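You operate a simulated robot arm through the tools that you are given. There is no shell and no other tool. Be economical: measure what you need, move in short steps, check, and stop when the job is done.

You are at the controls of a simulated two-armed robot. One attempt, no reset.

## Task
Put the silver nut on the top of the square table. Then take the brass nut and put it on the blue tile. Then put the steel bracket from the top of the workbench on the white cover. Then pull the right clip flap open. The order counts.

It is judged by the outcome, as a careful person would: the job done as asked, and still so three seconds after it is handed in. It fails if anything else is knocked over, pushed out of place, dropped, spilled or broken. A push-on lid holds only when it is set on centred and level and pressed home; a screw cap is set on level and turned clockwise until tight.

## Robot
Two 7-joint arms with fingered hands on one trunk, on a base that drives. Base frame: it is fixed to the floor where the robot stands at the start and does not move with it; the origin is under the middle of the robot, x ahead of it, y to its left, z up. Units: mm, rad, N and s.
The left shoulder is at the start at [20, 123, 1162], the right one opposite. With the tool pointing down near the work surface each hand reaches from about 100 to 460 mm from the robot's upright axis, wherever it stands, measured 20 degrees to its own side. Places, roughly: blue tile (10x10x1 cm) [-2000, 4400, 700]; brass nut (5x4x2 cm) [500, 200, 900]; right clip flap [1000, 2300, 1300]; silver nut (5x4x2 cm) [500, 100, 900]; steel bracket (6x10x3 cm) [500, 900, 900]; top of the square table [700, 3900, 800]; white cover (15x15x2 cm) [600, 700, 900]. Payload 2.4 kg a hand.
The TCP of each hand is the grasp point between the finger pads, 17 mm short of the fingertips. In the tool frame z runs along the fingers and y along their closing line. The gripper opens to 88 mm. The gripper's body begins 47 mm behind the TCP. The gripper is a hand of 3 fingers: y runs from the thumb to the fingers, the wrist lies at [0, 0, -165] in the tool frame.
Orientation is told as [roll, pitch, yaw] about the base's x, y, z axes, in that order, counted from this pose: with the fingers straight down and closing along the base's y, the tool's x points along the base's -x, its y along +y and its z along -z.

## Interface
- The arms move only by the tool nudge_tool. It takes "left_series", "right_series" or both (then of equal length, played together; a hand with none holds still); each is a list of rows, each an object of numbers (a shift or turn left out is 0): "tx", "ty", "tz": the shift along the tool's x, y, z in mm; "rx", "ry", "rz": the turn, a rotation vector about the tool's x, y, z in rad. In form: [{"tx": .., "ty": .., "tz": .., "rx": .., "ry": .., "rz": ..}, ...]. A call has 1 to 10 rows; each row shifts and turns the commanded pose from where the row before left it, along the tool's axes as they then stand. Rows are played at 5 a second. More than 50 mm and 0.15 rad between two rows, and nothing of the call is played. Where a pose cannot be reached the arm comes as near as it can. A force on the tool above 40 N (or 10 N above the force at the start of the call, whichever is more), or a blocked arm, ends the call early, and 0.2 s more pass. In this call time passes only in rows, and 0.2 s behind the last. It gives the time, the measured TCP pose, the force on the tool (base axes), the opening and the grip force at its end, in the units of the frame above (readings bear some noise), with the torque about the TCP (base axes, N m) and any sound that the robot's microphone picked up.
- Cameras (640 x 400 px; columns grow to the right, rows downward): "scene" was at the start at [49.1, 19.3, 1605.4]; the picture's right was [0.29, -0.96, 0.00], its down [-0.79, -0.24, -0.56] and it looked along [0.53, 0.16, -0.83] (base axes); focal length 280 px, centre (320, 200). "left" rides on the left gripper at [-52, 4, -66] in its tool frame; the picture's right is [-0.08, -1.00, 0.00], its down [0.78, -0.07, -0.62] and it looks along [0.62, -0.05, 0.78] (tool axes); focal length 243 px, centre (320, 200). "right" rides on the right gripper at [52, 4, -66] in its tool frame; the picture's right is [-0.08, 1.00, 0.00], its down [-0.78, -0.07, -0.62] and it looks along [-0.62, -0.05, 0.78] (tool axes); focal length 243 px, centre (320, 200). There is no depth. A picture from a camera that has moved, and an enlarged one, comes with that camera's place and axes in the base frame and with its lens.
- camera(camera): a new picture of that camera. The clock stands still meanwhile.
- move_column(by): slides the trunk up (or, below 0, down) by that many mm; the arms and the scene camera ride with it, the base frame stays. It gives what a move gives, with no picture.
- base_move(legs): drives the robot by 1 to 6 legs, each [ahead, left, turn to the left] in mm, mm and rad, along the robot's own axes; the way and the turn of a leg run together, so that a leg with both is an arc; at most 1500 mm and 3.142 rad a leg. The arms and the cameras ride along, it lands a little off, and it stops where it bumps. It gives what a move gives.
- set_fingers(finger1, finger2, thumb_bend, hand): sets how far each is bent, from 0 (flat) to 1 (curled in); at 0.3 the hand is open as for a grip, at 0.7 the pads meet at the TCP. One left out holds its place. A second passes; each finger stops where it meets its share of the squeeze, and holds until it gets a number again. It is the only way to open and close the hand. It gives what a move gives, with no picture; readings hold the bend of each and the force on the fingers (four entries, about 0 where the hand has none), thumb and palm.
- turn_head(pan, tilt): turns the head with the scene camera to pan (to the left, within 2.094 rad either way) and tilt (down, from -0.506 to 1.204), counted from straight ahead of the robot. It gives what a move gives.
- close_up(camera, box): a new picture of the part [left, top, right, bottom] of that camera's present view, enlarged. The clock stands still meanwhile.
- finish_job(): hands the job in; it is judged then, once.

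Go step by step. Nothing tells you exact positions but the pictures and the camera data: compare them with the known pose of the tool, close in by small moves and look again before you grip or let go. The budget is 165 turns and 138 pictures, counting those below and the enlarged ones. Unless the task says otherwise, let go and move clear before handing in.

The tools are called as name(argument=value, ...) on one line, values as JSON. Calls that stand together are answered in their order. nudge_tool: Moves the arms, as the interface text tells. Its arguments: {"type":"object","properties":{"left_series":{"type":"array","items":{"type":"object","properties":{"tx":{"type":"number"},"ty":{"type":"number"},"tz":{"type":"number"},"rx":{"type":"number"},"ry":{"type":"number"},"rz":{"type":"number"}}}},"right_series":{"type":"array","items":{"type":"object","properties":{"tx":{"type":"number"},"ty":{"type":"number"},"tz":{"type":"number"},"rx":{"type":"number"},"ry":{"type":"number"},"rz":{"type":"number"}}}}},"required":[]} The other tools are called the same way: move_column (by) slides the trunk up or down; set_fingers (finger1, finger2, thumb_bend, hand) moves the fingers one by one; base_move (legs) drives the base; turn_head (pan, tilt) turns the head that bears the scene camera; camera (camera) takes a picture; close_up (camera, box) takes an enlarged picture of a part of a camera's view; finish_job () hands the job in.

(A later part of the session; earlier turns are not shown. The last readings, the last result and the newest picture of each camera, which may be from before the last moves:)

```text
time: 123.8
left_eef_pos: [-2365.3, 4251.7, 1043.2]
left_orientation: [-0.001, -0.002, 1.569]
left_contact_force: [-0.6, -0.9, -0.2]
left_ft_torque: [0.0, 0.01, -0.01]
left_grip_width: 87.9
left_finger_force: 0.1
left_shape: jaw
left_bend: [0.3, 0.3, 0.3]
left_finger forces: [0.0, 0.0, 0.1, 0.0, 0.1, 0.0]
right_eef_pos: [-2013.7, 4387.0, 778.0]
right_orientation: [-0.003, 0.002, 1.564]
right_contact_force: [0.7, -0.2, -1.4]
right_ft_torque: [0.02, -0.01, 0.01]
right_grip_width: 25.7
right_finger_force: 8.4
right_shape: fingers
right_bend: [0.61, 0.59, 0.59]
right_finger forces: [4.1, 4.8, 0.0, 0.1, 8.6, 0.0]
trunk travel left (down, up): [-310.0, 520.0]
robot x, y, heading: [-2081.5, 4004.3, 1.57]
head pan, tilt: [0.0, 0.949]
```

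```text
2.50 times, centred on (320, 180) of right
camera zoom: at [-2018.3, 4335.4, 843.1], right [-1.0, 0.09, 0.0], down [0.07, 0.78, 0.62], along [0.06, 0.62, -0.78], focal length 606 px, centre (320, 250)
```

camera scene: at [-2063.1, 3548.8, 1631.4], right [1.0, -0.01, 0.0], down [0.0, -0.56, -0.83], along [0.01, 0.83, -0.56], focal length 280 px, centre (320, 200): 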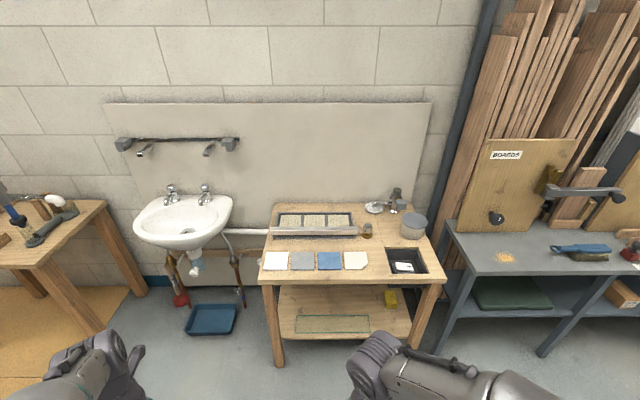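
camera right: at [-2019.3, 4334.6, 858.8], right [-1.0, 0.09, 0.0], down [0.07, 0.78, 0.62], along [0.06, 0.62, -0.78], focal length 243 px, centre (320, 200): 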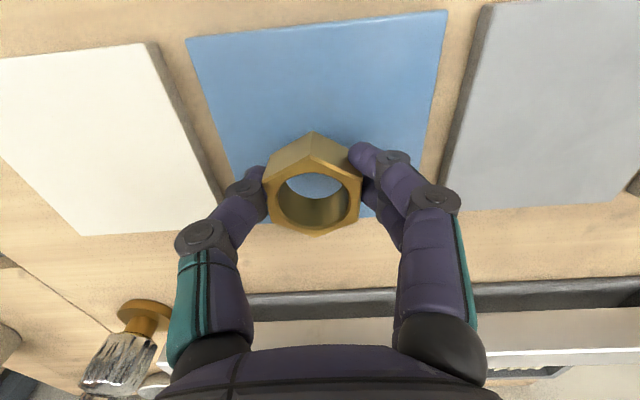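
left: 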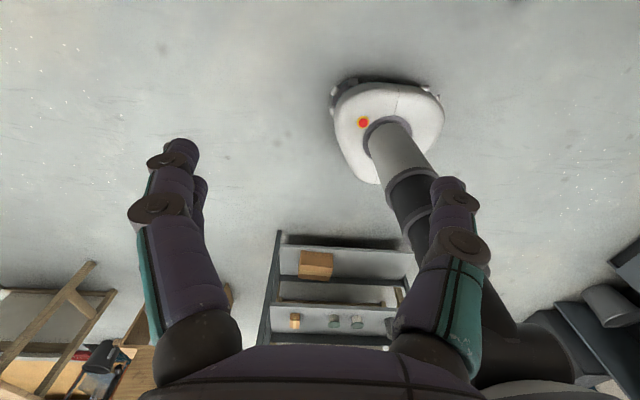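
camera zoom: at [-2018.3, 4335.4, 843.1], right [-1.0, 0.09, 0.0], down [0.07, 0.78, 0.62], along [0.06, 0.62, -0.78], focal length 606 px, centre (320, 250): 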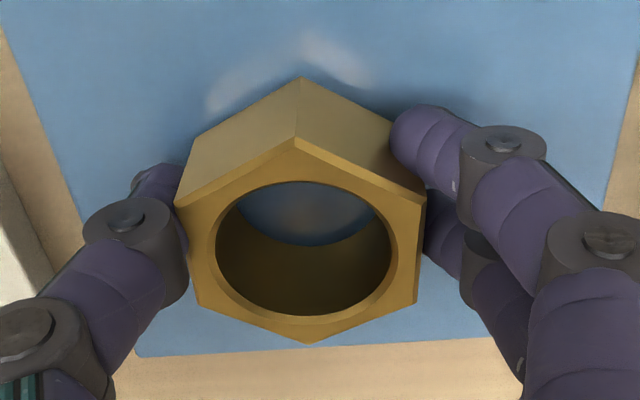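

Close to the tile now. Shift 5 mm toward the tile's centre and keep stepping.

nudge_tool(right_series=[{"tx": -5, "tz": 2}, {"tz": 2.5}])

nudge_tool(right_series=[{"tz": 2}, {"tz": 2}])

nudge_tool(right_series=[{"tz": 2}])

```text
time: 124.4
left_eef_pos: [-2365.6, 4250.6, 1043.8]
left_orientation: [0.001, 0.0, 1.57]
left_contact_force: [-0.3, -0.2, -0.2]
left_ft_torque: [0.01, 0.01, 0.0]
left_grip_width: 87.8
left_finger_force: 0.1
left_shape: jaw
left_bend: [0.3, 0.3, 0.3]
left_finger forces: [0.0, 0.0, 0.0, 0.0, 0.0, 0.0]
right_eef_pos: [-2014.7, 4392.1, 773.0]
right_orientation: [-0.003, -0.001, 1.563]
right_contact_force: [-0.4, -0.4, 9.2]
right_ft_torque: [0.03, -0.08, -0.03]
right_grip_width: 25.9
right_finger_force: 9.7
right_shape: fingers
right_bend: [0.62, 0.6, 0.6]
right_finger forces: [4.7, 5.8, 0.0, 0.1, 9.5, 0.0]
trunk travel left (down, up): [-310.0, 520.0]
robot x, y, heading: [-2082.0, 4009.9, 1.571]
head pan, tilt: [0.0, 0.949]
```

```text
time: 125.0
left_eef_pos: [-2365.6, 4249.7, 1044.6]
left_orientation: [0.0, -0.003, 1.568]
left_contact_force: [-0.9, 0.0, -0.4]
left_ft_torque: [0.0, -0.01, -0.01]
left_grip_width: 87.8
left_finger_force: 0.0
left_shape: jaw
left_bend: [0.3, 0.3, 0.3]
left_finger forces: [0.0, 0.0, 0.1, 0.0, 0.0, 0.0]
right_eef_pos: [-2014.5, 4391.7, 770.9]
right_orientation: [-0.003, -0.004, 1.564]
right_contact_force: [-1.5, -1.0, 29.8]
right_ft_torque: [0.01, -0.17, 0.02]
right_grip_width: 24.9
right_finger_force: 17.3
right_shape: fingers
right_bend: [0.65, 0.64, 0.61]
right_finger forces: [6.0, 10.6, 0.0, 0.1, 19.7, 0.0]
trunk travel left (down, up): [-310.0, 520.0]
robot x, y, heading: [-2083.1, 4009.1, 1.567]
head pan, tilt: [0.0, 0.949]
```

```text
time: 125.3
left_eef_pos: [-2364.6, 4250.7, 1044.0]
left_orientation: [-0.001, -0.001, 1.569]
left_contact_force: [-0.3, -0.1, 0.1]
left_ft_torque: [0.01, 0.01, -0.01]
left_grip_width: 87.6
left_finger_force: 0.0
left_shape: jaw
left_bend: [0.3, 0.3, 0.3]
left_finger forces: [0.0, 0.0, 0.0, 0.0, 0.0, 0.0]
right_eef_pos: [-2014.8, 4392.4, 770.0]
right_orientation: [-0.002, -0.006, 1.562]
right_contact_force: [-0.5, -3.5, 22.6]
right_ft_torque: [-0.02, -0.21, 0.0]
right_grip_width: 25.1
right_finger_force: 16.4
right_shape: fingers
right_bend: [0.65, 0.65, 0.62]
right_finger forces: [5.0, 8.8, 0.0, 0.0, 18.3, 0.1]
trunk travel left (down, up): [-310.0, 520.0]
robot x, y, heading: [-2078.9, 4008.6, 1.571]
head pan, tilt: [0.0, 0.949]
stopped in row 1 (right hand): the force on the tool passed its limit at 43 N (the readings are from after the stop); the commanded pose is now the measured one
```

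The nut rests on the tile; I'll back off 2 mm, open, and rise a little to look.

nudge_tool(right_series=[{"tz": -2}])

set_fingers(hand="right", finger1=0.42, finger2=0.42, thumb_bend=0.42)

nudge_tool(right_series=[{"tz": -10}, {"tz": -40}, {"tz": -40}])

camera(camera="right")

```text
time: 125.7
left_eef_pos: [-2365.7, 4250.6, 1044.9]
left_orientation: [0.0, 0.002, 1.569]
left_contact_force: [-0.1, 0.6, 0.2]
left_ft_torque: [0.02, 0.01, -0.01]
left_grip_width: 88.0
left_finger_force: 0.1
left_shape: jaw
left_bend: [0.3, 0.3, 0.3]
left_finger forces: [0.0, 0.1, 0.1, 0.1, 0.0, 0.0]
right_eef_pos: [-2013.3, 4392.7, 770.5]
right_orientation: [-0.003, -0.004, 1.566]
right_contact_force: [0.7, 0.6, 6.5]
right_ft_torque: [0.0, -0.03, 0.01]
right_grip_width: 24.8
right_finger_force: 8.9
right_shape: fingers
right_bend: [0.65, 0.63, 0.61]
right_finger forces: [3.8, 5.1, 0.0, 0.1, 9.1, 0.1]
trunk travel left (down, up): [-310.0, 520.0]
robot x, y, heading: [-2079.7, 4008.8, 1.569]
head pan, tilt: [0.0, 0.949]
```

```text
time: 126.7
left_eef_pos: [-2365.2, 4250.7, 1043.9]
left_orientation: [0.0, -0.003, 1.567]
left_contact_force: [0.3, 0.4, 0.4]
left_ft_torque: [0.01, -0.01, 0.01]
left_grip_width: 87.8
left_finger_force: 0.0
left_shape: jaw
left_bend: [0.3, 0.3, 0.3]
left_finger forces: [0.1, 0.0, 0.0, 0.0, 0.1, 0.1]
right_eef_pos: [-2013.5, 4392.6, 770.9]
right_orientation: [-0.002, -0.004, 1.563]
right_contact_force: [3.9, -0.3, 13.8]
right_ft_torque: [-0.07, 0.26, 0.06]
right_grip_width: 46.8
right_finger_force: 6.6
right_shape: fingers
right_bend: [0.55, 0.42, 0.42]
right_finger forces: [13.1, 0.1, 0.0, 0.1, 0.0, 0.0]
trunk travel left (down, up): [-310.0, 520.0]
robot x, y, heading: [-2079.6, 4011.0, 1.572]
head pan, tilt: [0.0, 0.949]
```

```text
time: 127.5
left_eef_pos: [-2365.2, 4250.5, 1044.4]
left_orientation: [0.0, 0.001, 1.569]
left_contact_force: [-0.6, -0.8, -0.2]
left_ft_torque: [0.0, 0.02, 0.03]
left_grip_width: 88.0
left_finger_force: 0.1
left_shape: jaw
left_bend: [0.3, 0.3, 0.3]
left_finger forces: [0.0, 0.0, 0.0, 0.0, 0.0, 0.1]
right_eef_pos: [-2015.2, 4393.1, 860.2]
right_orientation: [-0.001, -0.004, 1.564]
right_contact_force: [-0.7, -0.3, -0.2]
right_ft_torque: [0.0, -0.01, -0.01]
right_grip_width: 57.6
right_finger_force: 0.1
right_shape: fingers
right_bend: [0.42, 0.42, 0.42]
right_finger forces: [0.1, 0.0, 0.0, 0.1, 0.0, 0.1]
trunk travel left (down, up): [-310.0, 520.0]
robot x, y, heading: [-2081.7, 4009.9, 1.568]
head pan, tilt: [0.0, 0.949]
```

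```text
91 pictures are left
camera right: at [-2019.4, 4339.5, 926.7], right [-1.0, 0.09, 0.0], down [0.07, 0.78, 0.62], along [0.06, 0.62, -0.78], focal length 243 px, centre (320, 200)
```

right: 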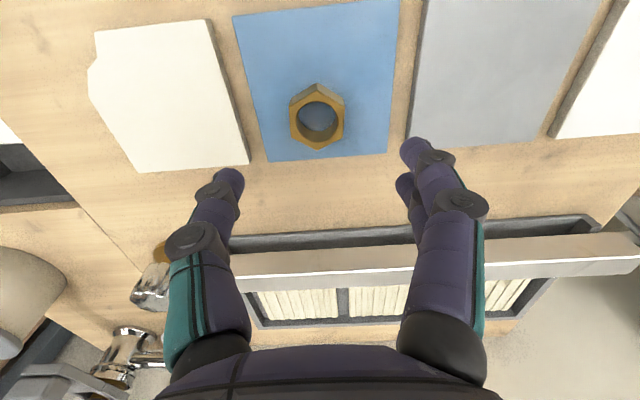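

The brass nut lies flat, fully on the blue tile. I'll lift, retract and drive back toward the workbench for the bracket.

nudge_tool(right_series=[{"tz": -45}, {"tz": -45}, {"tz": -45}, {"tz": -35}, {"tx": 40}, {"tx": 45}, {"tx": 45}])

camera(camera="scene")

base_move(legs=[[-800, 0, 0], [0, -1500, 0], [0, -450, 0], [0, 0, -1.571]])

```text
time: 129.1
left_eef_pos: [-2364.7, 4251.1, 1043.3]
left_orientation: [0.0, -0.002, 1.568]
left_contact_force: [-0.5, 0.4, -0.9]
left_ft_torque: [-0.02, 0.0, 0.01]
left_grip_width: 87.7
left_finger_force: 0.1
left_shape: jaw
left_bend: [0.3, 0.3, 0.3]
left_finger forces: [0.0, 0.1, 0.0, 0.1, 0.1, 0.0]
right_eef_pos: [-2017.2, 4260.1, 1030.0]
right_orientation: [-0.001, -0.006, 1.565]
right_contact_force: [0.2, -0.5, 1.1]
right_ft_torque: [-0.02, 0.01, 0.0]
right_grip_width: 57.7
right_finger_force: 0.1
right_shape: fingers
right_bend: [0.42, 0.42, 0.42]
right_finger forces: [0.0, 0.0, 0.0, 0.0, 0.0, 0.0]
trunk travel left (down, up): [-310.0, 520.0]
robot x, y, heading: [-2083.5, 4007.3, 1.564]
head pan, tilt: [0.0, 0.949]
```

```text
90 pictures are left
camera scene: at [-2080.1, 4060.3, 1543.0], right [1.0, 0.0, 0.0], down [0.0, -0.81, -0.58], along [0.0, 0.58, -0.81], focal length 280 px, centre (320, 200)
```

scene: 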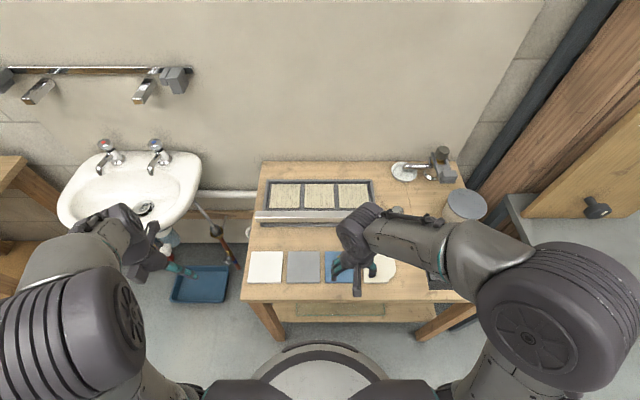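

```text
time: 146.9
left_eef_pos: [164.9, 3506.9, 1043.2]
left_orientation: [-0.001, -0.001, -0.002]
left_contact_force: [-0.7, -0.4, 0.2]
left_ft_torque: [-0.02, -0.02, 0.01]
left_grip_width: 88.1
left_finger_force: 0.0
left_shape: jaw
left_bend: [0.3, 0.3, 0.3]
left_finger forces: [0.0, 0.0, 0.0, 0.0, 0.0, 0.1]
right_eef_pos: [176.0, 3159.9, 1029.1]
right_orientation: [-0.002, -0.004, -0.009]
right_contact_force: [-0.3, -0.1, -0.2]
right_ft_torque: [0.01, -0.02, 0.0]
right_grip_width: 57.5
right_finger_force: 0.2
right_shape: fingers
right_bend: [0.42, 0.42, 0.42]
right_finger forces: [0.0, 0.1, 0.1, 0.0, 0.1, 0.1]
trunk travel left (down, up): [-310.0, 520.0]
robot x, y, heading: [-77.5, 3224.7, -0.007]
head pan, tilt: [0.0, 0.949]
```

Facing +x again. I'll slide right to y≈850 and look at the bracket and cover.

base_move(legs=[[0, -1500, 0.007], [0, -850, 0]])

turn_head(pan=0.0, tilt=0.75)

camera(camera="scene")

```text
time: 158.5
left_eef_pos: [193.7, 1136.4, 1043.8]
left_orientation: [0.001, 0.0, 0.017]
left_contact_force: [0.1, 0.0, 0.4]
left_ft_torque: [0.02, 0.03, -0.02]
left_grip_width: 88.2
left_finger_force: 0.2
left_shape: jaw
left_bend: [0.3, 0.3, 0.3]
left_finger forces: [0.0, 0.1, 0.0, 0.0, 0.1, 0.0]
right_eef_pos: [209.2, 788.7, 1029.8]
right_orientation: [0.0, -0.003, 0.009]
right_contact_force: [-0.1, 0.1, 0.6]
right_ft_torque: [0.0, -0.01, 0.02]
right_grip_width: 57.5
right_finger_force: 0.1
right_shape: fingers
right_bend: [0.42, 0.42, 0.42]
right_finger forces: [0.0, 0.1, 0.0, 0.0, 0.0, 0.1]
trunk travel left (down, up): [-310.0, 520.0]
robot x, y, heading: [-44.1, 849.0, 0.019]
head pan, tilt: [0.0, 0.949]
```

```text
time: 159.3
left_eef_pos: [191.6, 1138.1, 1044.3]
left_orientation: [0.0, -0.001, 0.016]
left_contact_force: [0.1, -0.3, 0.2]
left_ft_torque: [0.03, -0.03, 0.01]
left_grip_width: 87.9
left_finger_force: 0.1
left_shape: jaw
left_bend: [0.3, 0.3, 0.3]
left_finger forces: [0.0, 0.1, 0.0, 0.1, 0.1, 0.0]
right_eef_pos: [208.6, 789.5, 1030.4]
right_orientation: [0.0, -0.004, 0.009]
right_contact_force: [0.8, 0.1, -0.3]
right_ft_torque: [-0.04, -0.03, 0.0]
right_grip_width: 57.6
right_finger_force: 0.1
right_shape: fingers
right_bend: [0.42, 0.42, 0.42]
right_finger forces: [0.0, 0.0, 0.0, 0.0, 0.0, 0.0]
trunk travel left (down, up): [-310.0, 520.0]
robot x, y, heading: [-45.4, 848.1, 0.014]
head pan, tilt: [0.0, 0.75]
```

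```text
89 pictures are left
camera scene: at [19.6, 848.6, 1558.5], right [0.02, -1.0, 0.0], down [-0.68, -0.01, -0.73], along [0.73, 0.01, -0.68], focal length 280 px, centre (320, 200)
```

scene: 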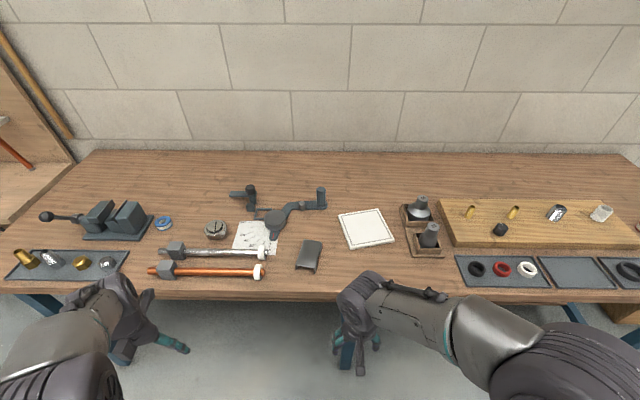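

The bracket is at about [521, 886] and the white cover at about [627, 706]. Enlarging both.

close_up(camera="scene", box=[270, 200, 450, 300])

turn_head(pan=0.0, tilt=1.2)

camera(camera="scene")

```text
3.56 times, centred on (360, 250) of scene
camera zoom: at [19.6, 848.6, 1558.5], right [0.02, -1.0, 0.0], down [-0.68, -0.01, -0.73], along [0.73, 0.01, -0.68], focal length 995 px, centre (178, 22)
```

zoom: 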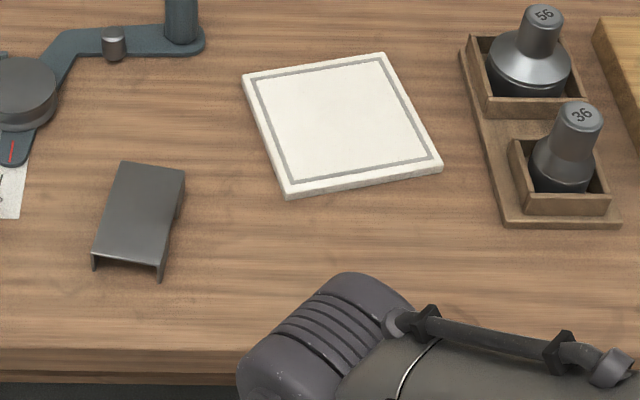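

```text
time: 160.2
left_eef_pos: [192.9, 1137.7, 1044.3]
left_orientation: [0.002, 0.0, 0.016]
left_contact_force: [0.9, 0.2, 0.4]
left_ft_torque: [0.02, 0.02, -0.01]
left_grip_width: 87.9
left_finger_force: 0.1
left_shape: jaw
left_bend: [0.3, 0.3, 0.3]
left_finger forces: [0.0, 0.1, 0.0, 0.0, 0.1, 0.0]
right_eef_pos: [209.3, 789.4, 1030.1]
right_orientation: [-0.002, -0.003, 0.008]
right_contact_force: [1.0, -0.4, 0.2]
right_ft_torque: [0.01, -0.01, -0.01]
right_grip_width: 57.4
right_finger_force: 0.0
right_shape: fingers
right_bend: [0.42, 0.42, 0.42]
right_finger forces: [0.1, 0.0, 0.0, 0.1, 0.0, 0.0]
trunk travel left (down, up): [-310.0, 520.0]
robot x, y, heading: [-44.8, 846.4, 0.019]
head pan, tilt: [0.0, 1.201]
```

```text
87 pictures are left
camera scene: at [-7.4, 848.2, 1526.8], right [0.02, -1.0, 0.0], down [-0.93, -0.01, -0.36], along [0.36, 0.01, -0.93], focal length 280 px, centre (320, 200)
```

scene: 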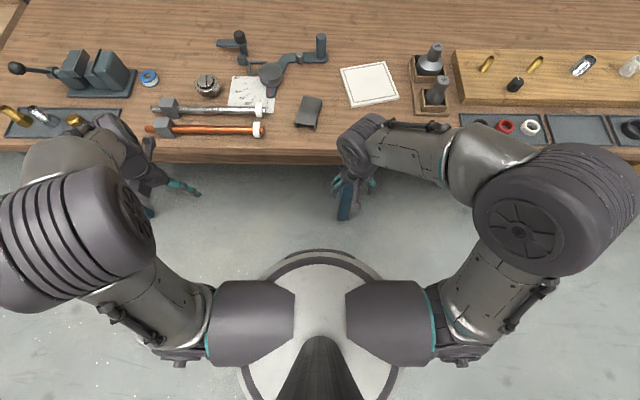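

The bracket is an inverted U-channel (long axis mostly along x, yaw ≈ -0.19), graspable across its flanges. I'll drive closer to about (170, 855).

base_move(legs=[[215, 5, -0.017]])

set_fingers(hand="right", finger1=0.31, finger2=0.31, thumb_bend=0.31)

nudge_tool(right_series=[{"tx": -20, "ty": 30, "rz": 0.1}, {"tx": -20, "ty": 30, "rz": 0.1}])

camera(camera="right")

```text
time: 161.8
left_eef_pos: [409.3, 1138.7, 1043.9]
left_orientation: [0.0, -0.003, -0.006]
left_contact_force: [0.3, -0.9, -0.3]
left_ft_torque: [0.0, 0.02, -0.03]
left_grip_width: 87.8
left_finger_force: 0.1
left_shape: jaw
left_bend: [0.3, 0.3, 0.3]
left_finger forces: [0.1, 0.1, 0.0, 0.0, 0.0, 0.0]
right_eef_pos: [419.9, 790.6, 1029.8]
right_orientation: [-0.001, -0.002, -0.01]
right_contact_force: [-0.8, -0.5, 0.6]
right_ft_torque: [-0.01, -0.01, 0.02]
right_grip_width: 57.7
right_finger_force: 0.1
right_shape: fingers
right_bend: [0.42, 0.42, 0.42]
right_finger forces: [0.0, 0.0, 0.0, 0.0, 0.0, 0.0]
trunk travel left (down, up): [-310.0, 520.0]
robot x, y, heading: [167.1, 856.5, -0.004]
head pan, tilt: [0.0, 1.201]
```

```text
time: 162.8
left_eef_pos: [409.1, 1137.8, 1043.8]
left_orientation: [0.001, 0.0, -0.005]
left_contact_force: [0.2, 0.6, -0.2]
left_ft_torque: [0.01, 0.01, 0.0]
left_grip_width: 87.9
left_finger_force: 0.0
left_shape: jaw
left_bend: [0.3, 0.3, 0.3]
left_finger forces: [0.0, 0.1, 0.0, 0.0, 0.0, 0.0]
right_eef_pos: [421.1, 791.7, 1031.6]
right_orientation: [0.0, -0.003, -0.012]
right_contact_force: [0.2, 0.7, 0.0]
right_ft_torque: [0.03, 0.04, -0.01]
right_grip_width: 82.2
right_finger_force: 0.1
right_shape: fingers
right_bend: [0.31, 0.31, 0.31]
right_finger forces: [0.0, 0.0, 0.0, 0.1, 0.0, 0.0]
trunk travel left (down, up): [-310.0, 520.0]
robot x, y, heading: [168.7, 855.4, -0.009]
head pan, tilt: [0.0, 1.201]
```

```text
time: 163.4
left_eef_pos: [410.8, 1139.3, 1043.8]
left_orientation: [0.0, 0.0, -0.005]
left_contact_force: [0.3, -0.7, -0.5]
left_ft_torque: [-0.03, -0.01, -0.01]
left_grip_width: 88.0
left_finger_force: 0.0
left_shape: jaw
left_bend: [0.3, 0.3, 0.3]
left_finger forces: [0.0, 0.0, 0.0, 0.0, 0.0, 0.0]
right_eef_pos: [463.2, 848.0, 1030.0]
right_orientation: [-0.002, -0.006, -0.211]
right_contact_force: [0.5, -0.2, 1.0]
right_ft_torque: [0.0, 0.01, 0.01]
right_grip_width: 82.1
right_finger_force: 0.0
right_shape: fingers
right_bend: [0.31, 0.31, 0.31]
right_finger forces: [0.0, 0.0, 0.1, 0.0, 0.0, 0.0]
trunk travel left (down, up): [-310.0, 520.0]
robot x, y, heading: [169.5, 857.3, -0.008]
head pan, tilt: [0.0, 1.201]
```

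```text
86 pictures are left
camera right: at [413.8, 863.4, 1097.3], right [0.29, 0.96, 0.0], down [0.75, -0.23, 0.62], along [0.6, -0.18, -0.78], focal length 243 px, centre (320, 200)
```

right: 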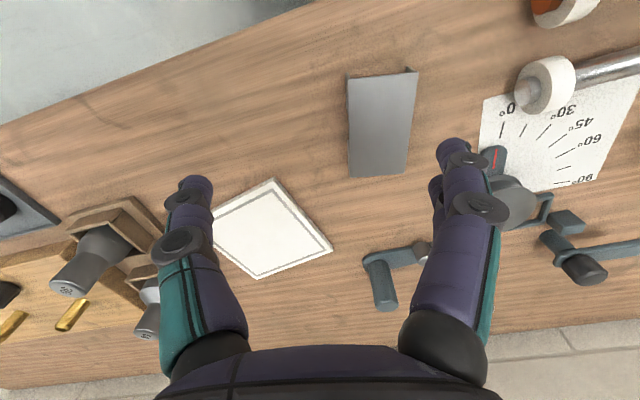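

The bracket is centred at about [520, 890] with axis yaw ≈ -0.17. Moving over it and down to z≈950.

nudge_tool(right_series=[{"tx": -21, "ty": 26, "rz": -0.04}, {"tx": -21, "ty": 26}, {"tz": 40}, {"tz": 40}])

camera(camera="right")

```text
time: 164.4
left_eef_pos: [408.7, 1137.8, 1043.8]
left_orientation: [-0.001, -0.001, -0.007]
left_contact_force: [0.3, 0.7, -0.3]
left_ft_torque: [0.03, -0.01, 0.0]
left_grip_width: 88.1
left_finger_force: 0.0
left_shape: jaw
left_bend: [0.3, 0.3, 0.3]
left_finger forces: [0.0, 0.1, 0.0, 0.0, 0.0, 0.0]
right_eef_pos: [512.6, 892.2, 949.0]
right_orientation: [-0.002, -0.003, -0.172]
right_contact_force: [-0.5, 0.1, 0.4]
right_ft_torque: [-0.04, -0.02, 0.03]
right_grip_width: 82.2
right_finger_force: 0.2
right_shape: fingers
right_bend: [0.31, 0.31, 0.31]
right_finger forces: [0.0, 0.0, 0.0, 0.0, 0.0, 0.0]
trunk travel left (down, up): [-310.0, 520.0]
robot x, y, heading: [165.4, 856.8, -0.005]
head pan, tilt: [0.0, 1.201]
```

```text
85 pictures are left
camera right: at [463.0, 905.2, 1014.8], right [0.25, 0.97, 0.0], down [0.76, -0.2, 0.62], along [0.6, -0.16, -0.78], focal length 243 px, centre (320, 200)
```

right: 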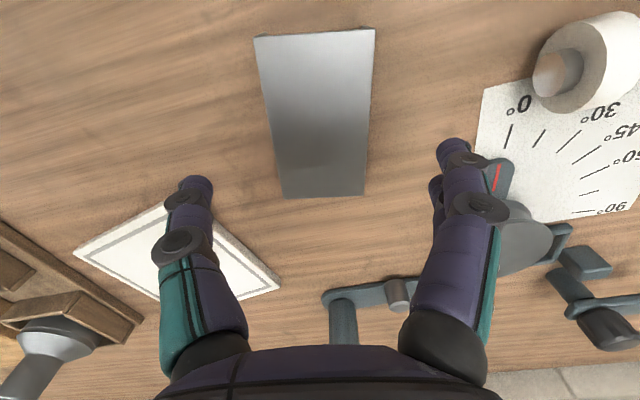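

Nearly aligned; small trim, then descend to z≈878.

nudge_tool(right_series=[{"tx": -3, "ty": -1, "tz": 25, "rz": 0.015}, {"tx": -3, "tz": 25}, {"tz": 15}])

camera(camera="right")

turn_head(pan=0.0, tilt=0.95)

close_up(camera="scene", box=[220, 120, 420, 260])

```text
time: 165.2
left_eef_pos: [409.8, 1139.9, 1043.5]
left_orientation: [0.0, -0.001, -0.006]
left_contact_force: [-0.1, 0.6, -0.2]
left_ft_torque: [0.03, 0.0, -0.01]
left_grip_width: 87.9
left_finger_force: 0.1
left_shape: jaw
left_bend: [0.3, 0.3, 0.3]
left_finger forces: [0.1, 0.0, 0.0, 0.0, 0.0, 0.0]
right_eef_pos: [517.7, 889.3, 884.9]
right_orientation: [-0.002, -0.002, -0.186]
right_contact_force: [-0.1, 0.1, -0.2]
right_ft_torque: [-0.02, 0.04, 0.0]
right_grip_width: 81.9
right_finger_force: 0.1
right_shape: fingers
right_bend: [0.31, 0.31, 0.31]
right_finger forces: [0.0, 0.0, 0.0, 0.0, 0.0, 0.0]
trunk travel left (down, up): [-310.0, 520.0]
robot x, y, heading: [165.9, 854.6, -0.009]
head pan, tilt: [0.0, 1.201]
```

```text
84 pictures are left
camera right: at [469.3, 903.0, 951.0], right [0.27, 0.96, 0.0], down [0.75, -0.21, 0.62], along [0.6, -0.17, -0.78], focal length 243 px, centre (320, 200)
```

right: 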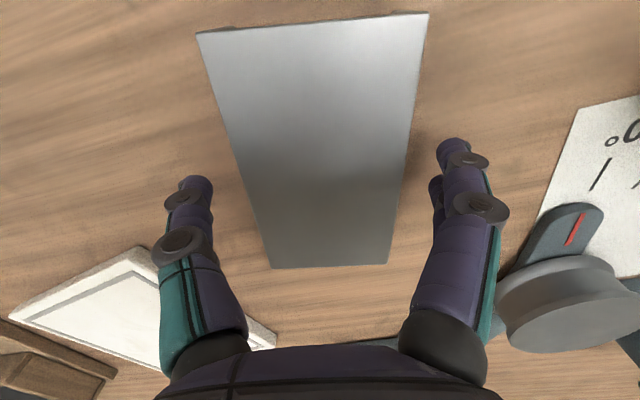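

```text
time: 166.0
left_eef_pos: [410.1, 1138.4, 1043.9]
left_orientation: [-0.001, -0.001, -0.006]
left_contact_force: [1.0, -0.7, -0.8]
left_ft_torque: [0.01, 0.0, 0.0]
left_grip_width: 87.9
left_finger_force: 0.0
left_shape: jaw
left_bend: [0.3, 0.3, 0.3]
left_finger forces: [0.1, 0.1, 0.0, 0.0, 0.0, 0.0]
right_eef_pos: [518.2, 888.1, 886.0]
right_orientation: [-0.004, -0.003, -0.184]
right_contact_force: [-0.3, -0.5, 0.4]
right_ft_torque: [0.0, 0.01, 0.01]
right_grip_width: 82.2
right_finger_force: 0.0
right_shape: fingers
right_bend: [0.31, 0.31, 0.31]
right_finger forces: [0.1, 0.1, 0.1, 0.1, 0.1, 0.1]
trunk travel left (down, up): [-310.0, 520.0]
robot x, y, heading: [167.4, 854.4, -0.005]
head pan, tilt: [0.0, 0.949]
```

```text
2.86 times, centred on (320, 190) of scene
camera zoom: at [220.8, 853.6, 1542.9], right [0.0, -1.0, 0.0], down [-0.81, 0.0, -0.58], along [0.58, 0.0, -0.81], focal length 800 px, centre (320, 229)
```

zoom: 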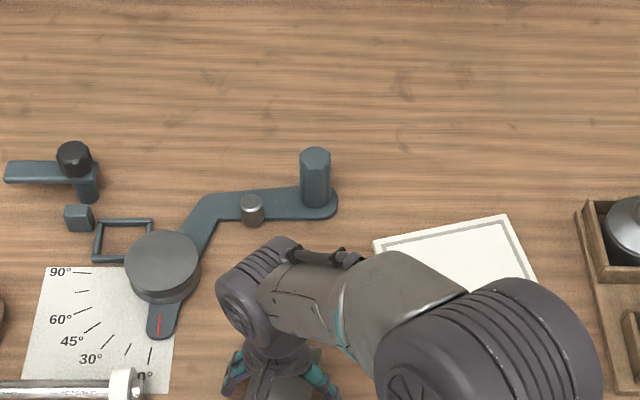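

Alignment is excellent in the tool frame. Lower another 8 mm and close on the flanges.

nudge_tool(right_series=[{"ty": 1, "tz": 5}, {"tx": 1, "tz": 4}])

set_fingers(hand="right", finger1=0.6, finger2=0.6, thumb_bend=0.6)

camera(camera="right")

```text
time: 166.6
left_eef_pos: [409.6, 1138.6, 1044.1]
left_orientation: [0.0, 0.0, -0.005]
left_contact_force: [0.2, 0.1, -0.3]
left_ft_torque: [0.0, 0.01, -0.03]
left_grip_width: 87.8
left_finger_force: 0.1
left_shape: jaw
left_bend: [0.3, 0.3, 0.3]
left_finger forces: [0.0, 0.0, 0.0, 0.0, 0.0, 0.1]
right_eef_pos: [519.9, 888.6, 875.7]
right_orientation: [-0.002, -0.004, -0.184]
right_contact_force: [-0.3, 0.1, -0.3]
right_ft_torque: [-0.02, -0.01, 0.0]
right_grip_width: 82.2
right_finger_force: 0.1
right_shape: fingers
right_bend: [0.31, 0.31, 0.31]
right_finger forces: [0.0, 0.0, 0.0, 0.0, 0.0, 0.0]
trunk travel left (down, up): [-310.0, 520.0]
robot x, y, heading: [168.2, 856.9, -0.003]
head pan, tilt: [0.0, 0.949]
```

```text
time: 167.6
left_eef_pos: [409.5, 1139.5, 1043.6]
left_orientation: [0.0, 0.0, -0.006]
left_contact_force: [0.3, 0.1, 0.0]
left_ft_torque: [0.02, 0.01, -0.01]
left_grip_width: 87.9
left_finger_force: 0.1
left_shape: jaw
left_bend: [0.3, 0.3, 0.3]
left_finger forces: [0.0, 0.0, 0.1, 0.0, 0.1, 0.1]
right_eef_pos: [517.9, 889.3, 876.8]
right_orientation: [-0.001, -0.004, -0.184]
right_contact_force: [-0.2, -0.8, -0.1]
right_ft_torque: [0.0, 0.04, 0.0]
right_grip_width: 44.8
right_finger_force: 11.6
right_shape: fingers
right_bend: [0.53, 0.53, 0.52]
right_finger forces: [6.0, 5.9, 0.0, 0.0, 11.9, 0.0]
trunk travel left (down, up): [-310.0, 520.0]
robot x, y, heading: [164.8, 856.4, -0.002]
head pan, tilt: [0.0, 0.949]
```

```text
82 pictures are left
camera right: at [469.2, 904.1, 942.7], right [0.27, 0.96, 0.0], down [0.75, -0.21, 0.62], along [0.6, -0.17, -0.78], focal length 243 px, centre (320, 200)
```

right: 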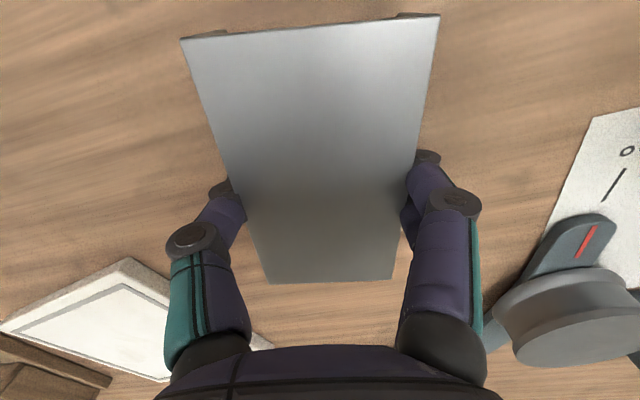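

Flanges gripped near the middle. Squeeze a bit more and lift.

set_fingers(hand="right", finger1=0.68, finger2=0.68, thumb_bend=0.68)

nudge_tool(right_series=[{"tz": -8}, {"tz": -15}, {"tz": -30}, {"tz": -30}])

camera(camera="right")

```text
time: 168.6
left_eef_pos: [409.8, 1138.7, 1043.8]
left_orientation: [-0.001, 0.0, -0.006]
left_contact_force: [-0.4, 0.3, -0.2]
left_ft_torque: [0.0, 0.0, -0.03]
left_grip_width: 87.8
left_finger_force: 0.0
left_shape: jaw
left_bend: [0.3, 0.3, 0.3]
left_finger forces: [0.1, 0.1, 0.1, 0.0, 0.0, 0.0]
right_eef_pos: [518.4, 889.3, 876.7]
right_orientation: [-0.001, -0.004, -0.184]
right_contact_force: [-0.5, -0.5, 0.6]
right_ft_torque: [0.0, 0.01, 0.01]
right_grip_width: 42.6
right_finger_force: 19.5
right_shape: fingers
right_bend: [0.57, 0.57, 0.56]
right_finger forces: [9.8, 9.7, 0.0, 0.1, 19.4, 0.0]
trunk travel left (down, up): [-310.0, 520.0]
robot x, y, heading: [169.6, 859.8, -0.003]
head pan, tilt: [0.0, 0.949]
```

```text
time: 169.6
left_eef_pos: [410.4, 1138.4, 1044.0]
left_orientation: [0.001, 0.0, -0.003]
left_contact_force: [1.2, 0.5, 0.1]
left_ft_torque: [-0.02, -0.04, 0.0]
left_grip_width: 87.8
left_finger_force: 0.2
left_shape: jaw
left_bend: [0.3, 0.3, 0.3]
left_finger forces: [0.0, 0.0, 0.0, 0.0, 0.1, 0.1]
right_eef_pos: [519.3, 891.1, 959.1]
right_orientation: [-0.003, -0.003, -0.184]
right_contact_force: [-0.6, -0.4, -2.0]
right_ft_torque: [0.02, -0.01, -0.02]
right_grip_width: 42.3
right_finger_force: 19.8
right_shape: fingers
right_bend: [0.57, 0.57, 0.56]
right_finger forces: [9.8, 9.7, 0.0, 0.1, 19.3, 0.0]
trunk travel left (down, up): [-310.0, 520.0]
robot x, y, heading: [166.6, 855.7, -0.006]
head pan, tilt: [0.0, 0.949]
```

```text
81 pictures are left
camera right: at [469.4, 904.7, 1025.4], right [0.27, 0.96, 0.0], down [0.75, -0.21, 0.62], along [0.6, -0.17, -0.78], focal length 243 px, centre (320, 200)
```

right: 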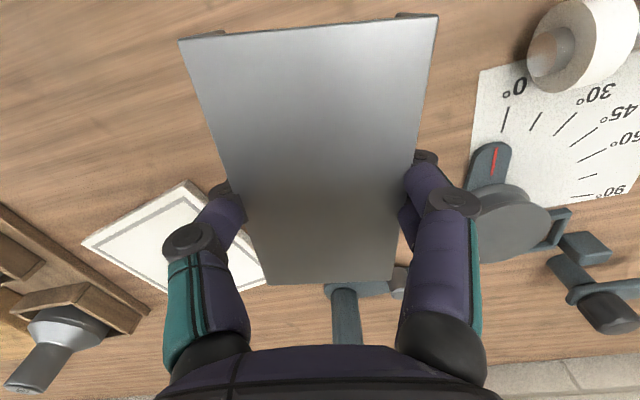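

The bracket is held. The white cover's centre is about [630, 709], turned ≈ +0.23 rad. I'll raise slightly and edge the base 50 mm ahead for reach.

nudge_tool(right_series=[{"tz": -30}, {"tz": -20, "rz": -0.1}, {"rz": -0.1}])

base_move(legs=[[50, 0, 0]])

```text
time: 170.4
left_eef_pos: [409.3, 1138.4, 1044.0]
left_orientation: [0.001, 0.0, -0.006]
left_contact_force: [-0.6, -0.5, -0.4]
left_ft_torque: [-0.02, -0.01, -0.01]
left_grip_width: 87.8
left_finger_force: 0.0
left_shape: jaw
left_bend: [0.3, 0.3, 0.3]
left_finger forces: [0.1, 0.0, 0.0, 0.0, 0.0, 0.0]
right_eef_pos: [519.0, 890.5, 1009.9]
right_orientation: [-0.001, -0.001, 0.015]
right_contact_force: [-0.8, -0.4, -1.7]
right_ft_torque: [0.01, 0.0, -0.02]
right_grip_width: 42.5
right_finger_force: 19.2
right_shape: fingers
right_bend: [0.57, 0.57, 0.56]
right_finger forces: [9.8, 9.7, 0.1, 0.1, 19.5, 0.0]
trunk travel left (down, up): [-310.0, 520.0]
robot x, y, heading: [164.1, 855.9, -0.004]
head pan, tilt: [0.0, 0.949]
```

```text
time: 171.3
left_eef_pos: [460.0, 1138.3, 1043.5]
left_orientation: [0.001, 0.001, -0.005]
left_contact_force: [0.2, -0.8, 0.3]
left_ft_torque: [0.0, -0.01, -0.05]
left_grip_width: 87.7
left_finger_force: 0.1
left_shape: jaw
left_bend: [0.3, 0.3, 0.3]
left_finger forces: [0.0, 0.0, 0.0, 0.0, 0.1, 0.0]
right_eef_pos: [569.2, 888.8, 1007.9]
right_orientation: [-0.002, -0.003, 0.015]
right_contact_force: [0.2, 0.2, -0.9]
right_ft_torque: [0.03, -0.01, 0.0]
right_grip_width: 42.6
right_finger_force: 19.4
right_shape: fingers
right_bend: [0.57, 0.57, 0.56]
right_finger forces: [9.8, 9.7, 0.0, 0.0, 19.3, 0.0]
trunk travel left (down, up): [-310.0, 520.0]
robot x, y, heading: [218.9, 853.9, -0.003]
head pan, tilt: [0.0, 0.949]
```

Moving sideways above the cover and turning to align with it.

nudge_tool(right_series=[{"ty": -45, "tx": -12}, {"ty": -45, "tx": -12}, {"ty": -45, "tx": -12}, {"ty": -44, "tx": -12}, {"rz": -0.1}, {"rz": -0.1}])

camera(camera="right")

camera(camera="scene")

```text
time: 172.7
left_eef_pos: [459.3, 1137.4, 1042.7]
left_orientation: [-0.001, 0.0, -0.005]
left_contact_force: [-0.2, 0.5, -0.1]
left_ft_torque: [0.02, -0.01, 0.0]
left_grip_width: 88.0
left_finger_force: 0.0
left_shape: jaw
left_bend: [0.3, 0.3, 0.3]
left_finger forces: [0.0, 0.0, 0.0, 0.0, 0.1, 0.0]
right_eef_pos: [620.4, 710.8, 1009.7]
right_orientation: [-0.003, -0.001, 0.216]
right_contact_force: [0.4, -0.7, -1.8]
right_ft_torque: [-0.01, -0.02, 0.01]
right_grip_width: 42.5
right_finger_force: 19.0
right_shape: fingers
right_bend: [0.57, 0.57, 0.56]
right_finger forces: [9.7, 9.7, 0.0, 0.0, 19.4, 0.0]
trunk travel left (down, up): [-310.0, 520.0]
robot x, y, heading: [216.2, 854.7, -0.004]
head pan, tilt: [0.0, 0.949]
```

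```text
80 pictures are left
camera right: at [568.8, 704.2, 1075.1], right [-0.13, 0.99, 0.0], down [0.77, 0.1, 0.62], along [0.62, 0.08, -0.78], focal length 243 px, centre (320, 200)
```

right: 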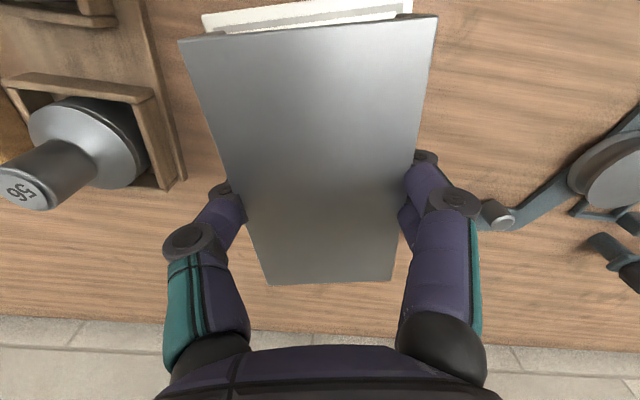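

```text
79 pictures are left
camera scene: at [270.7, 853.1, 1543.0], right [0.0, -1.0, 0.0], down [-0.81, 0.0, -0.58], along [0.58, 0.0, -0.81], focal length 280 px, centre (320, 200)
```

scene: 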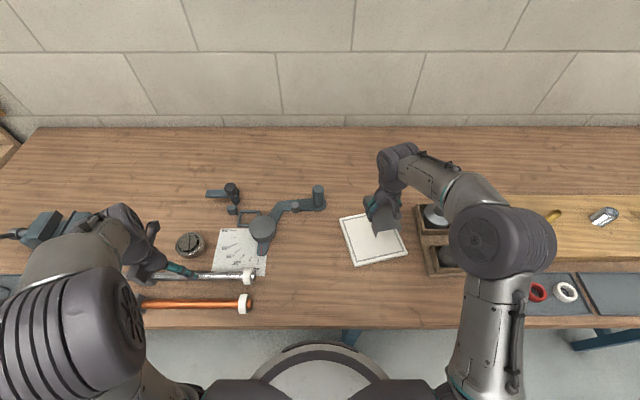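

The bracket is over the cover. Lowering to about z=925 with a slight forward trim.

nudge_tool(right_series=[{"tx": -6, "tz": 30}, {"tz": 30}, {"tz": 25}])

close_up(camera="scene", box=[320, 160, 460, 290])

camera(camera="right")

```text
time: 173.5
left_eef_pos: [459.8, 1139.2, 1043.4]
left_orientation: [0.0, -0.001, -0.005]
left_contact_force: [-0.3, 0.2, 0.5]
left_ft_torque: [0.02, 0.03, -0.02]
left_grip_width: 87.5
left_finger_force: 0.1
left_shape: jaw
left_bend: [0.3, 0.3, 0.3]
left_finger forces: [0.0, 0.0, 0.1, 0.0, 0.0, 0.0]
right_eef_pos: [623.4, 712.2, 923.0]
right_orientation: [-0.003, -0.001, 0.215]
right_contact_force: [0.6, 0.0, -1.0]
right_ft_torque: [0.0, 0.0, -0.02]
right_grip_width: 42.4
right_finger_force: 19.2
right_shape: fingers
right_bend: [0.57, 0.57, 0.56]
right_finger forces: [9.7, 9.6, 0.0, 0.1, 19.4, 0.0]
trunk travel left (down, up): [-310.0, 520.0]
robot x, y, heading: [216.5, 855.9, -0.002]
head pan, tilt: [0.0, 0.949]
```

```text
3.08 times, centred on (390, 225) of scene
camera zoom: at [270.9, 853.2, 1542.9], right [0.0, -1.0, 0.0], down [-0.81, 0.0, -0.58], along [0.58, 0.0, -0.81], focal length 861 px, centre (105, 123)
```

zoom: 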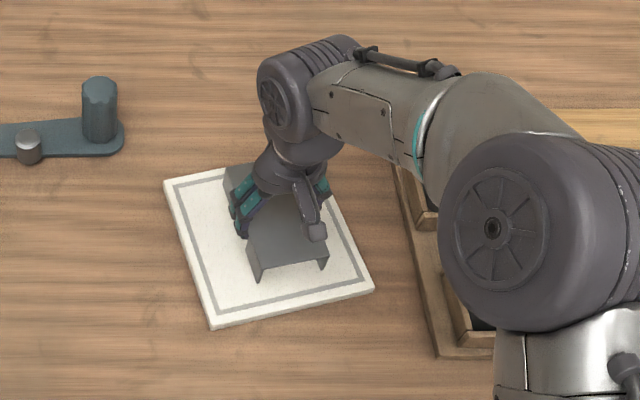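

```text
77 pictures are left
camera right: at [573.6, 704.7, 989.7], right [-0.13, 0.99, 0.0], down [0.78, 0.1, 0.62], along [0.62, 0.08, -0.78], focal length 243 px, centre (320, 200)
```

right: 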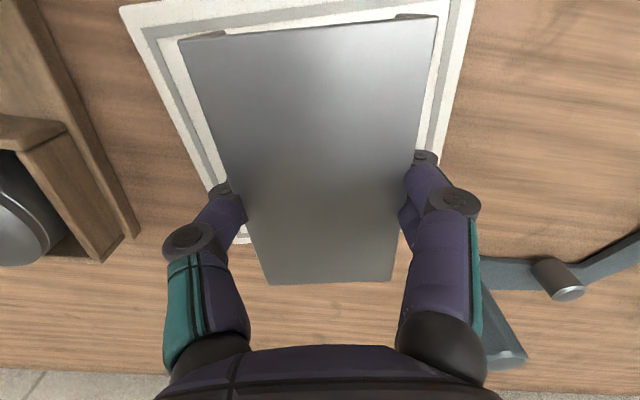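

Slightly forward by 9 mm to centre, then step down.

nudge_tool(right_series=[{"tx": -9, "ty": -2, "tz": 10}, {"tz": 5}, {"tz": 3}])

nudge_tool(right_series=[{"tz": 2.5}, {"tz": 2.5}])

camera(camera="right")

```text
time: 174.3
left_eef_pos: [458.9, 1137.9, 1043.1]
left_orientation: [0.0, 0.002, -0.004]
left_contact_force: [0.5, 1.0, -0.4]
left_ft_torque: [0.01, -0.01, -0.02]
left_grip_width: 88.0
left_finger_force: 0.0
left_shape: jaw
left_bend: [0.3, 0.3, 0.3]
left_finger forces: [0.0, 0.0, 0.0, 0.0, 0.1, 0.0]
right_eef_pos: [633.9, 711.6, 905.4]
right_orientation: [-0.004, -0.003, 0.214]
right_contact_force: [0.1, 0.1, -2.5]
right_ft_torque: [-0.01, 0.01, -0.03]
right_grip_width: 42.7
right_finger_force: 19.1
right_shape: fingers
right_bend: [0.57, 0.57, 0.56]
right_finger forces: [9.7, 9.6, 0.1, 0.0, 19.5, 0.0]
trunk travel left (down, up): [-310.0, 520.0]
robot x, y, heading: [214.9, 856.6, -0.004]
head pan, tilt: [0.0, 0.949]
```

```text
time: 174.9
left_eef_pos: [458.7, 1138.6, 1044.7]
left_orientation: [0.001, 0.001, -0.003]
left_contact_force: [-0.3, -0.6, 0.2]
left_ft_torque: [0.01, 0.01, -0.03]
left_grip_width: 88.1
left_finger_force: 0.1
left_shape: jaw
left_bend: [0.3, 0.3, 0.3]
left_finger forces: [0.0, 0.0, 0.1, 0.0, 0.1, 0.0]
right_eef_pos: [633.5, 711.7, 901.1]
right_orientation: [-0.003, -0.003, 0.215]
right_contact_force: [0.6, -0.9, -1.6]
right_ft_torque: [0.03, 0.01, 0.0]
right_grip_width: 42.7
right_finger_force: 19.4
right_shape: fingers
right_bend: [0.57, 0.57, 0.56]
right_finger forces: [9.7, 9.7, 0.1, 0.0, 19.3, 0.0]
trunk travel left (down, up): [-310.0, 520.0]
robot x, y, heading: [215.1, 855.0, -0.005]
head pan, tilt: [0.0, 0.949]
```

```text
76 pictures are left
camera right: at [582.2, 705.6, 967.5], right [-0.13, 0.99, 0.0], down [0.78, 0.1, 0.62], along [0.62, 0.08, -0.78], focal length 243 px, centre (320, 200)
```

right: 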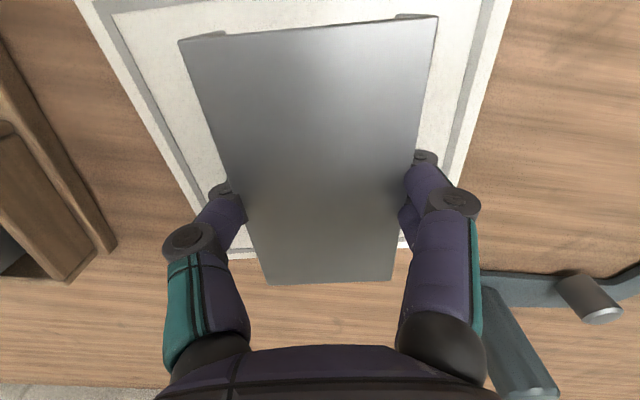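

Well inside the cover's outline. Continue stepping down to contact.

nudge_tool(right_series=[{"tz": 2}, {"tz": 2}])

nudge_tool(right_series=[{"tz": 2}])

nudge_tool(right_series=[{"tz": 1.5}])

```text
time: 175.5
left_eef_pos: [459.2, 1138.7, 1044.2]
left_orientation: [0.0, 0.0, -0.004]
left_contact_force: [0.7, -0.1, 0.3]
left_ft_torque: [0.0, 0.0, 0.04]
left_grip_width: 88.0
left_finger_force: 0.1
left_shape: jaw
left_bend: [0.3, 0.3, 0.3]
left_finger forces: [0.0, 0.0, 0.0, 0.0, 0.1, 0.0]
right_eef_pos: [634.0, 712.3, 897.5]
right_orientation: [-0.002, -0.001, 0.215]
right_contact_force: [-0.6, -0.2, -1.9]
right_ft_torque: [-0.04, -0.02, 0.03]
right_grip_width: 42.5
right_finger_force: 19.7
right_shape: fingers
right_bend: [0.57, 0.57, 0.56]
right_finger forces: [9.7, 9.7, 0.0, 0.0, 19.4, 0.0]
trunk travel left (down, up): [-310.0, 520.0]
robot x, y, heading: [220.5, 856.7, -0.005]
head pan, tilt: [0.0, 0.949]
```

```text
time: 175.9
left_eef_pos: [457.7, 1138.8, 1044.2]
left_orientation: [-0.001, -0.002, -0.003]
left_contact_force: [0.5, -0.1, 0.6]
left_ft_torque: [0.02, 0.03, 0.0]
left_grip_width: 88.1
left_finger_force: 0.0
left_shape: jaw
left_bend: [0.3, 0.3, 0.3]
left_finger forces: [0.0, 0.0, 0.1, 0.1, 0.1, 0.0]
right_eef_pos: [633.8, 711.7, 895.8]
right_orientation: [-0.004, -0.002, 0.214]
right_contact_force: [-1.2, 0.1, -2.0]
right_ft_torque: [0.02, -0.02, -0.02]
right_grip_width: 42.6
right_finger_force: 19.5
right_shape: fingers
right_bend: [0.57, 0.57, 0.56]
right_finger forces: [9.8, 9.7, 0.0, 0.0, 19.3, 0.0]
trunk travel left (down, up): [-310.0, 520.0]
robot x, y, heading: [217.9, 857.4, -0.008]
head pan, tilt: [0.0, 0.949]
```

```text
time: 176.3
left_eef_pos: [458.4, 1140.0, 1044.6]
left_orientation: [-0.001, -0.001, -0.004]
left_contact_force: [0.4, 0.4, 0.1]
left_ft_torque: [-0.01, 0.01, -0.02]
left_grip_width: 87.9
left_finger_force: 0.0
left_shape: jaw
left_bend: [0.3, 0.3, 0.3]
left_finger forces: [0.0, 0.0, 0.0, 0.1, 0.1, 0.1]
right_eef_pos: [633.4, 712.8, 893.9]
right_orientation: [-0.003, -0.002, 0.214]
right_contact_force: [0.1, -0.1, -2.2]
right_ft_torque: [-0.01, -0.01, -0.01]
right_grip_width: 42.7
right_finger_force: 20.0
right_shape: fingers
right_bend: [0.57, 0.57, 0.56]
right_finger forces: [9.6, 9.7, 0.0, 0.1, 19.4, 0.0]
trunk travel left (down, up): [-310.0, 520.0]
robot x, y, heading: [218.9, 856.7, -0.002]
head pan, tilt: [0.0, 0.949]
```

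No contact yet; continue in 2 mm steps.

nudge_tool(right_series=[{"tz": 2}])

nudge_tool(right_series=[{"tz": 1.5}])

nudge_tool(right_series=[{"tz": 1.5}])

close_up(camera="scene", box=[330, 190, 430, 280])

```text
time: 176.7
left_eef_pos: [460.2, 1138.3, 1044.6]
left_orientation: [0.001, 0.001, -0.004]
left_contact_force: [1.3, 0.7, -0.2]
left_ft_torque: [0.02, 0.01, 0.01]
left_grip_width: 88.1
left_finger_force: 0.1
left_shape: jaw
left_bend: [0.3, 0.3, 0.3]
left_finger forces: [0.0, 0.1, 0.1, 0.0, 0.0, 0.1]
right_eef_pos: [633.4, 711.8, 891.1]
right_orientation: [-0.004, -0.004, 0.214]
right_contact_force: [-0.1, -0.1, -2.1]
right_ft_torque: [-0.01, -0.02, 0.03]
right_grip_width: 42.7
right_finger_force: 19.3
right_shape: fingers
right_bend: [0.57, 0.57, 0.56]
right_finger forces: [9.7, 9.7, 0.0, 0.0, 19.3, 0.0]
trunk travel left (down, up): [-310.0, 520.0]
robot x, y, heading: [218.1, 856.1, -0.005]
head pan, tilt: [0.0, 0.949]
```

```text
time: 177.1
left_eef_pos: [459.4, 1138.5, 1042.6]
left_orientation: [0.0, 0.001, -0.006]
left_contact_force: [-0.1, 0.1, -0.1]
left_ft_torque: [0.01, 0.02, 0.03]
left_grip_width: 87.8
left_finger_force: 0.0
left_shape: jaw
left_bend: [0.3, 0.3, 0.3]
left_finger forces: [0.1, 0.0, 0.0, 0.0, 0.1, 0.0]
right_eef_pos: [633.8, 711.7, 891.7]
right_orientation: [-0.004, -0.003, 0.215]
right_contact_force: [-0.8, 0.0, -1.6]
right_ft_torque: [0.0, 0.01, -0.05]
right_grip_width: 42.6
right_finger_force: 18.9
right_shape: fingers
right_bend: [0.57, 0.57, 0.56]
right_finger forces: [9.7, 9.7, 0.0, 0.1, 19.3, 0.1]
trunk travel left (down, up): [-310.0, 520.0]
robot x, y, heading: [213.9, 851.8, 0.0]
head pan, tilt: [0.0, 0.949]
```

```text
time: 177.5
left_eef_pos: [459.1, 1138.4, 1044.5]
left_orientation: [0.0, -0.002, -0.005]
left_contact_force: [0.1, 0.9, 0.3]
left_ft_torque: [0.0, 0.02, -0.04]
left_grip_width: 88.0
left_finger_force: 0.1
left_shape: jaw
left_bend: [0.3, 0.3, 0.3]
left_finger forces: [0.0, 0.0, 0.0, 0.0, 0.0, 0.0]
right_eef_pos: [633.6, 711.7, 889.1]
right_orientation: [-0.003, -0.003, 0.216]
right_contact_force: [0.2, -0.3, -2.3]
right_ft_torque: [0.04, 0.0, 0.01]
right_grip_width: 42.5
right_finger_force: 19.3
right_shape: fingers
right_bend: [0.57, 0.57, 0.56]
right_finger forces: [9.7, 9.7, 0.1, 0.0, 19.4, 0.1]
trunk travel left (down, up): [-310.0, 520.0]
robot x, y, heading: [216.0, 856.7, -0.001]
head pan, tilt: [0.0, 0.949]
```

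```text
4.44 times, centred on (380, 235) of scene
camera zoom: at [270.7, 853.2, 1543.0], right [0.0, -1.0, 0.0], down [-0.81, 0.0, -0.58], along [0.58, 0.0, -0.81], focal length 1244 px, centre (53, 44)
```

zoom: 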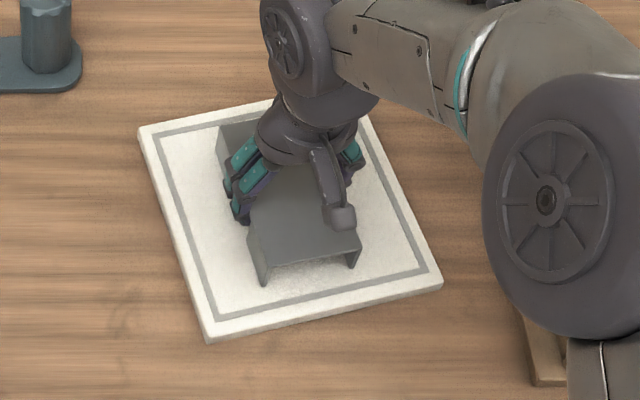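

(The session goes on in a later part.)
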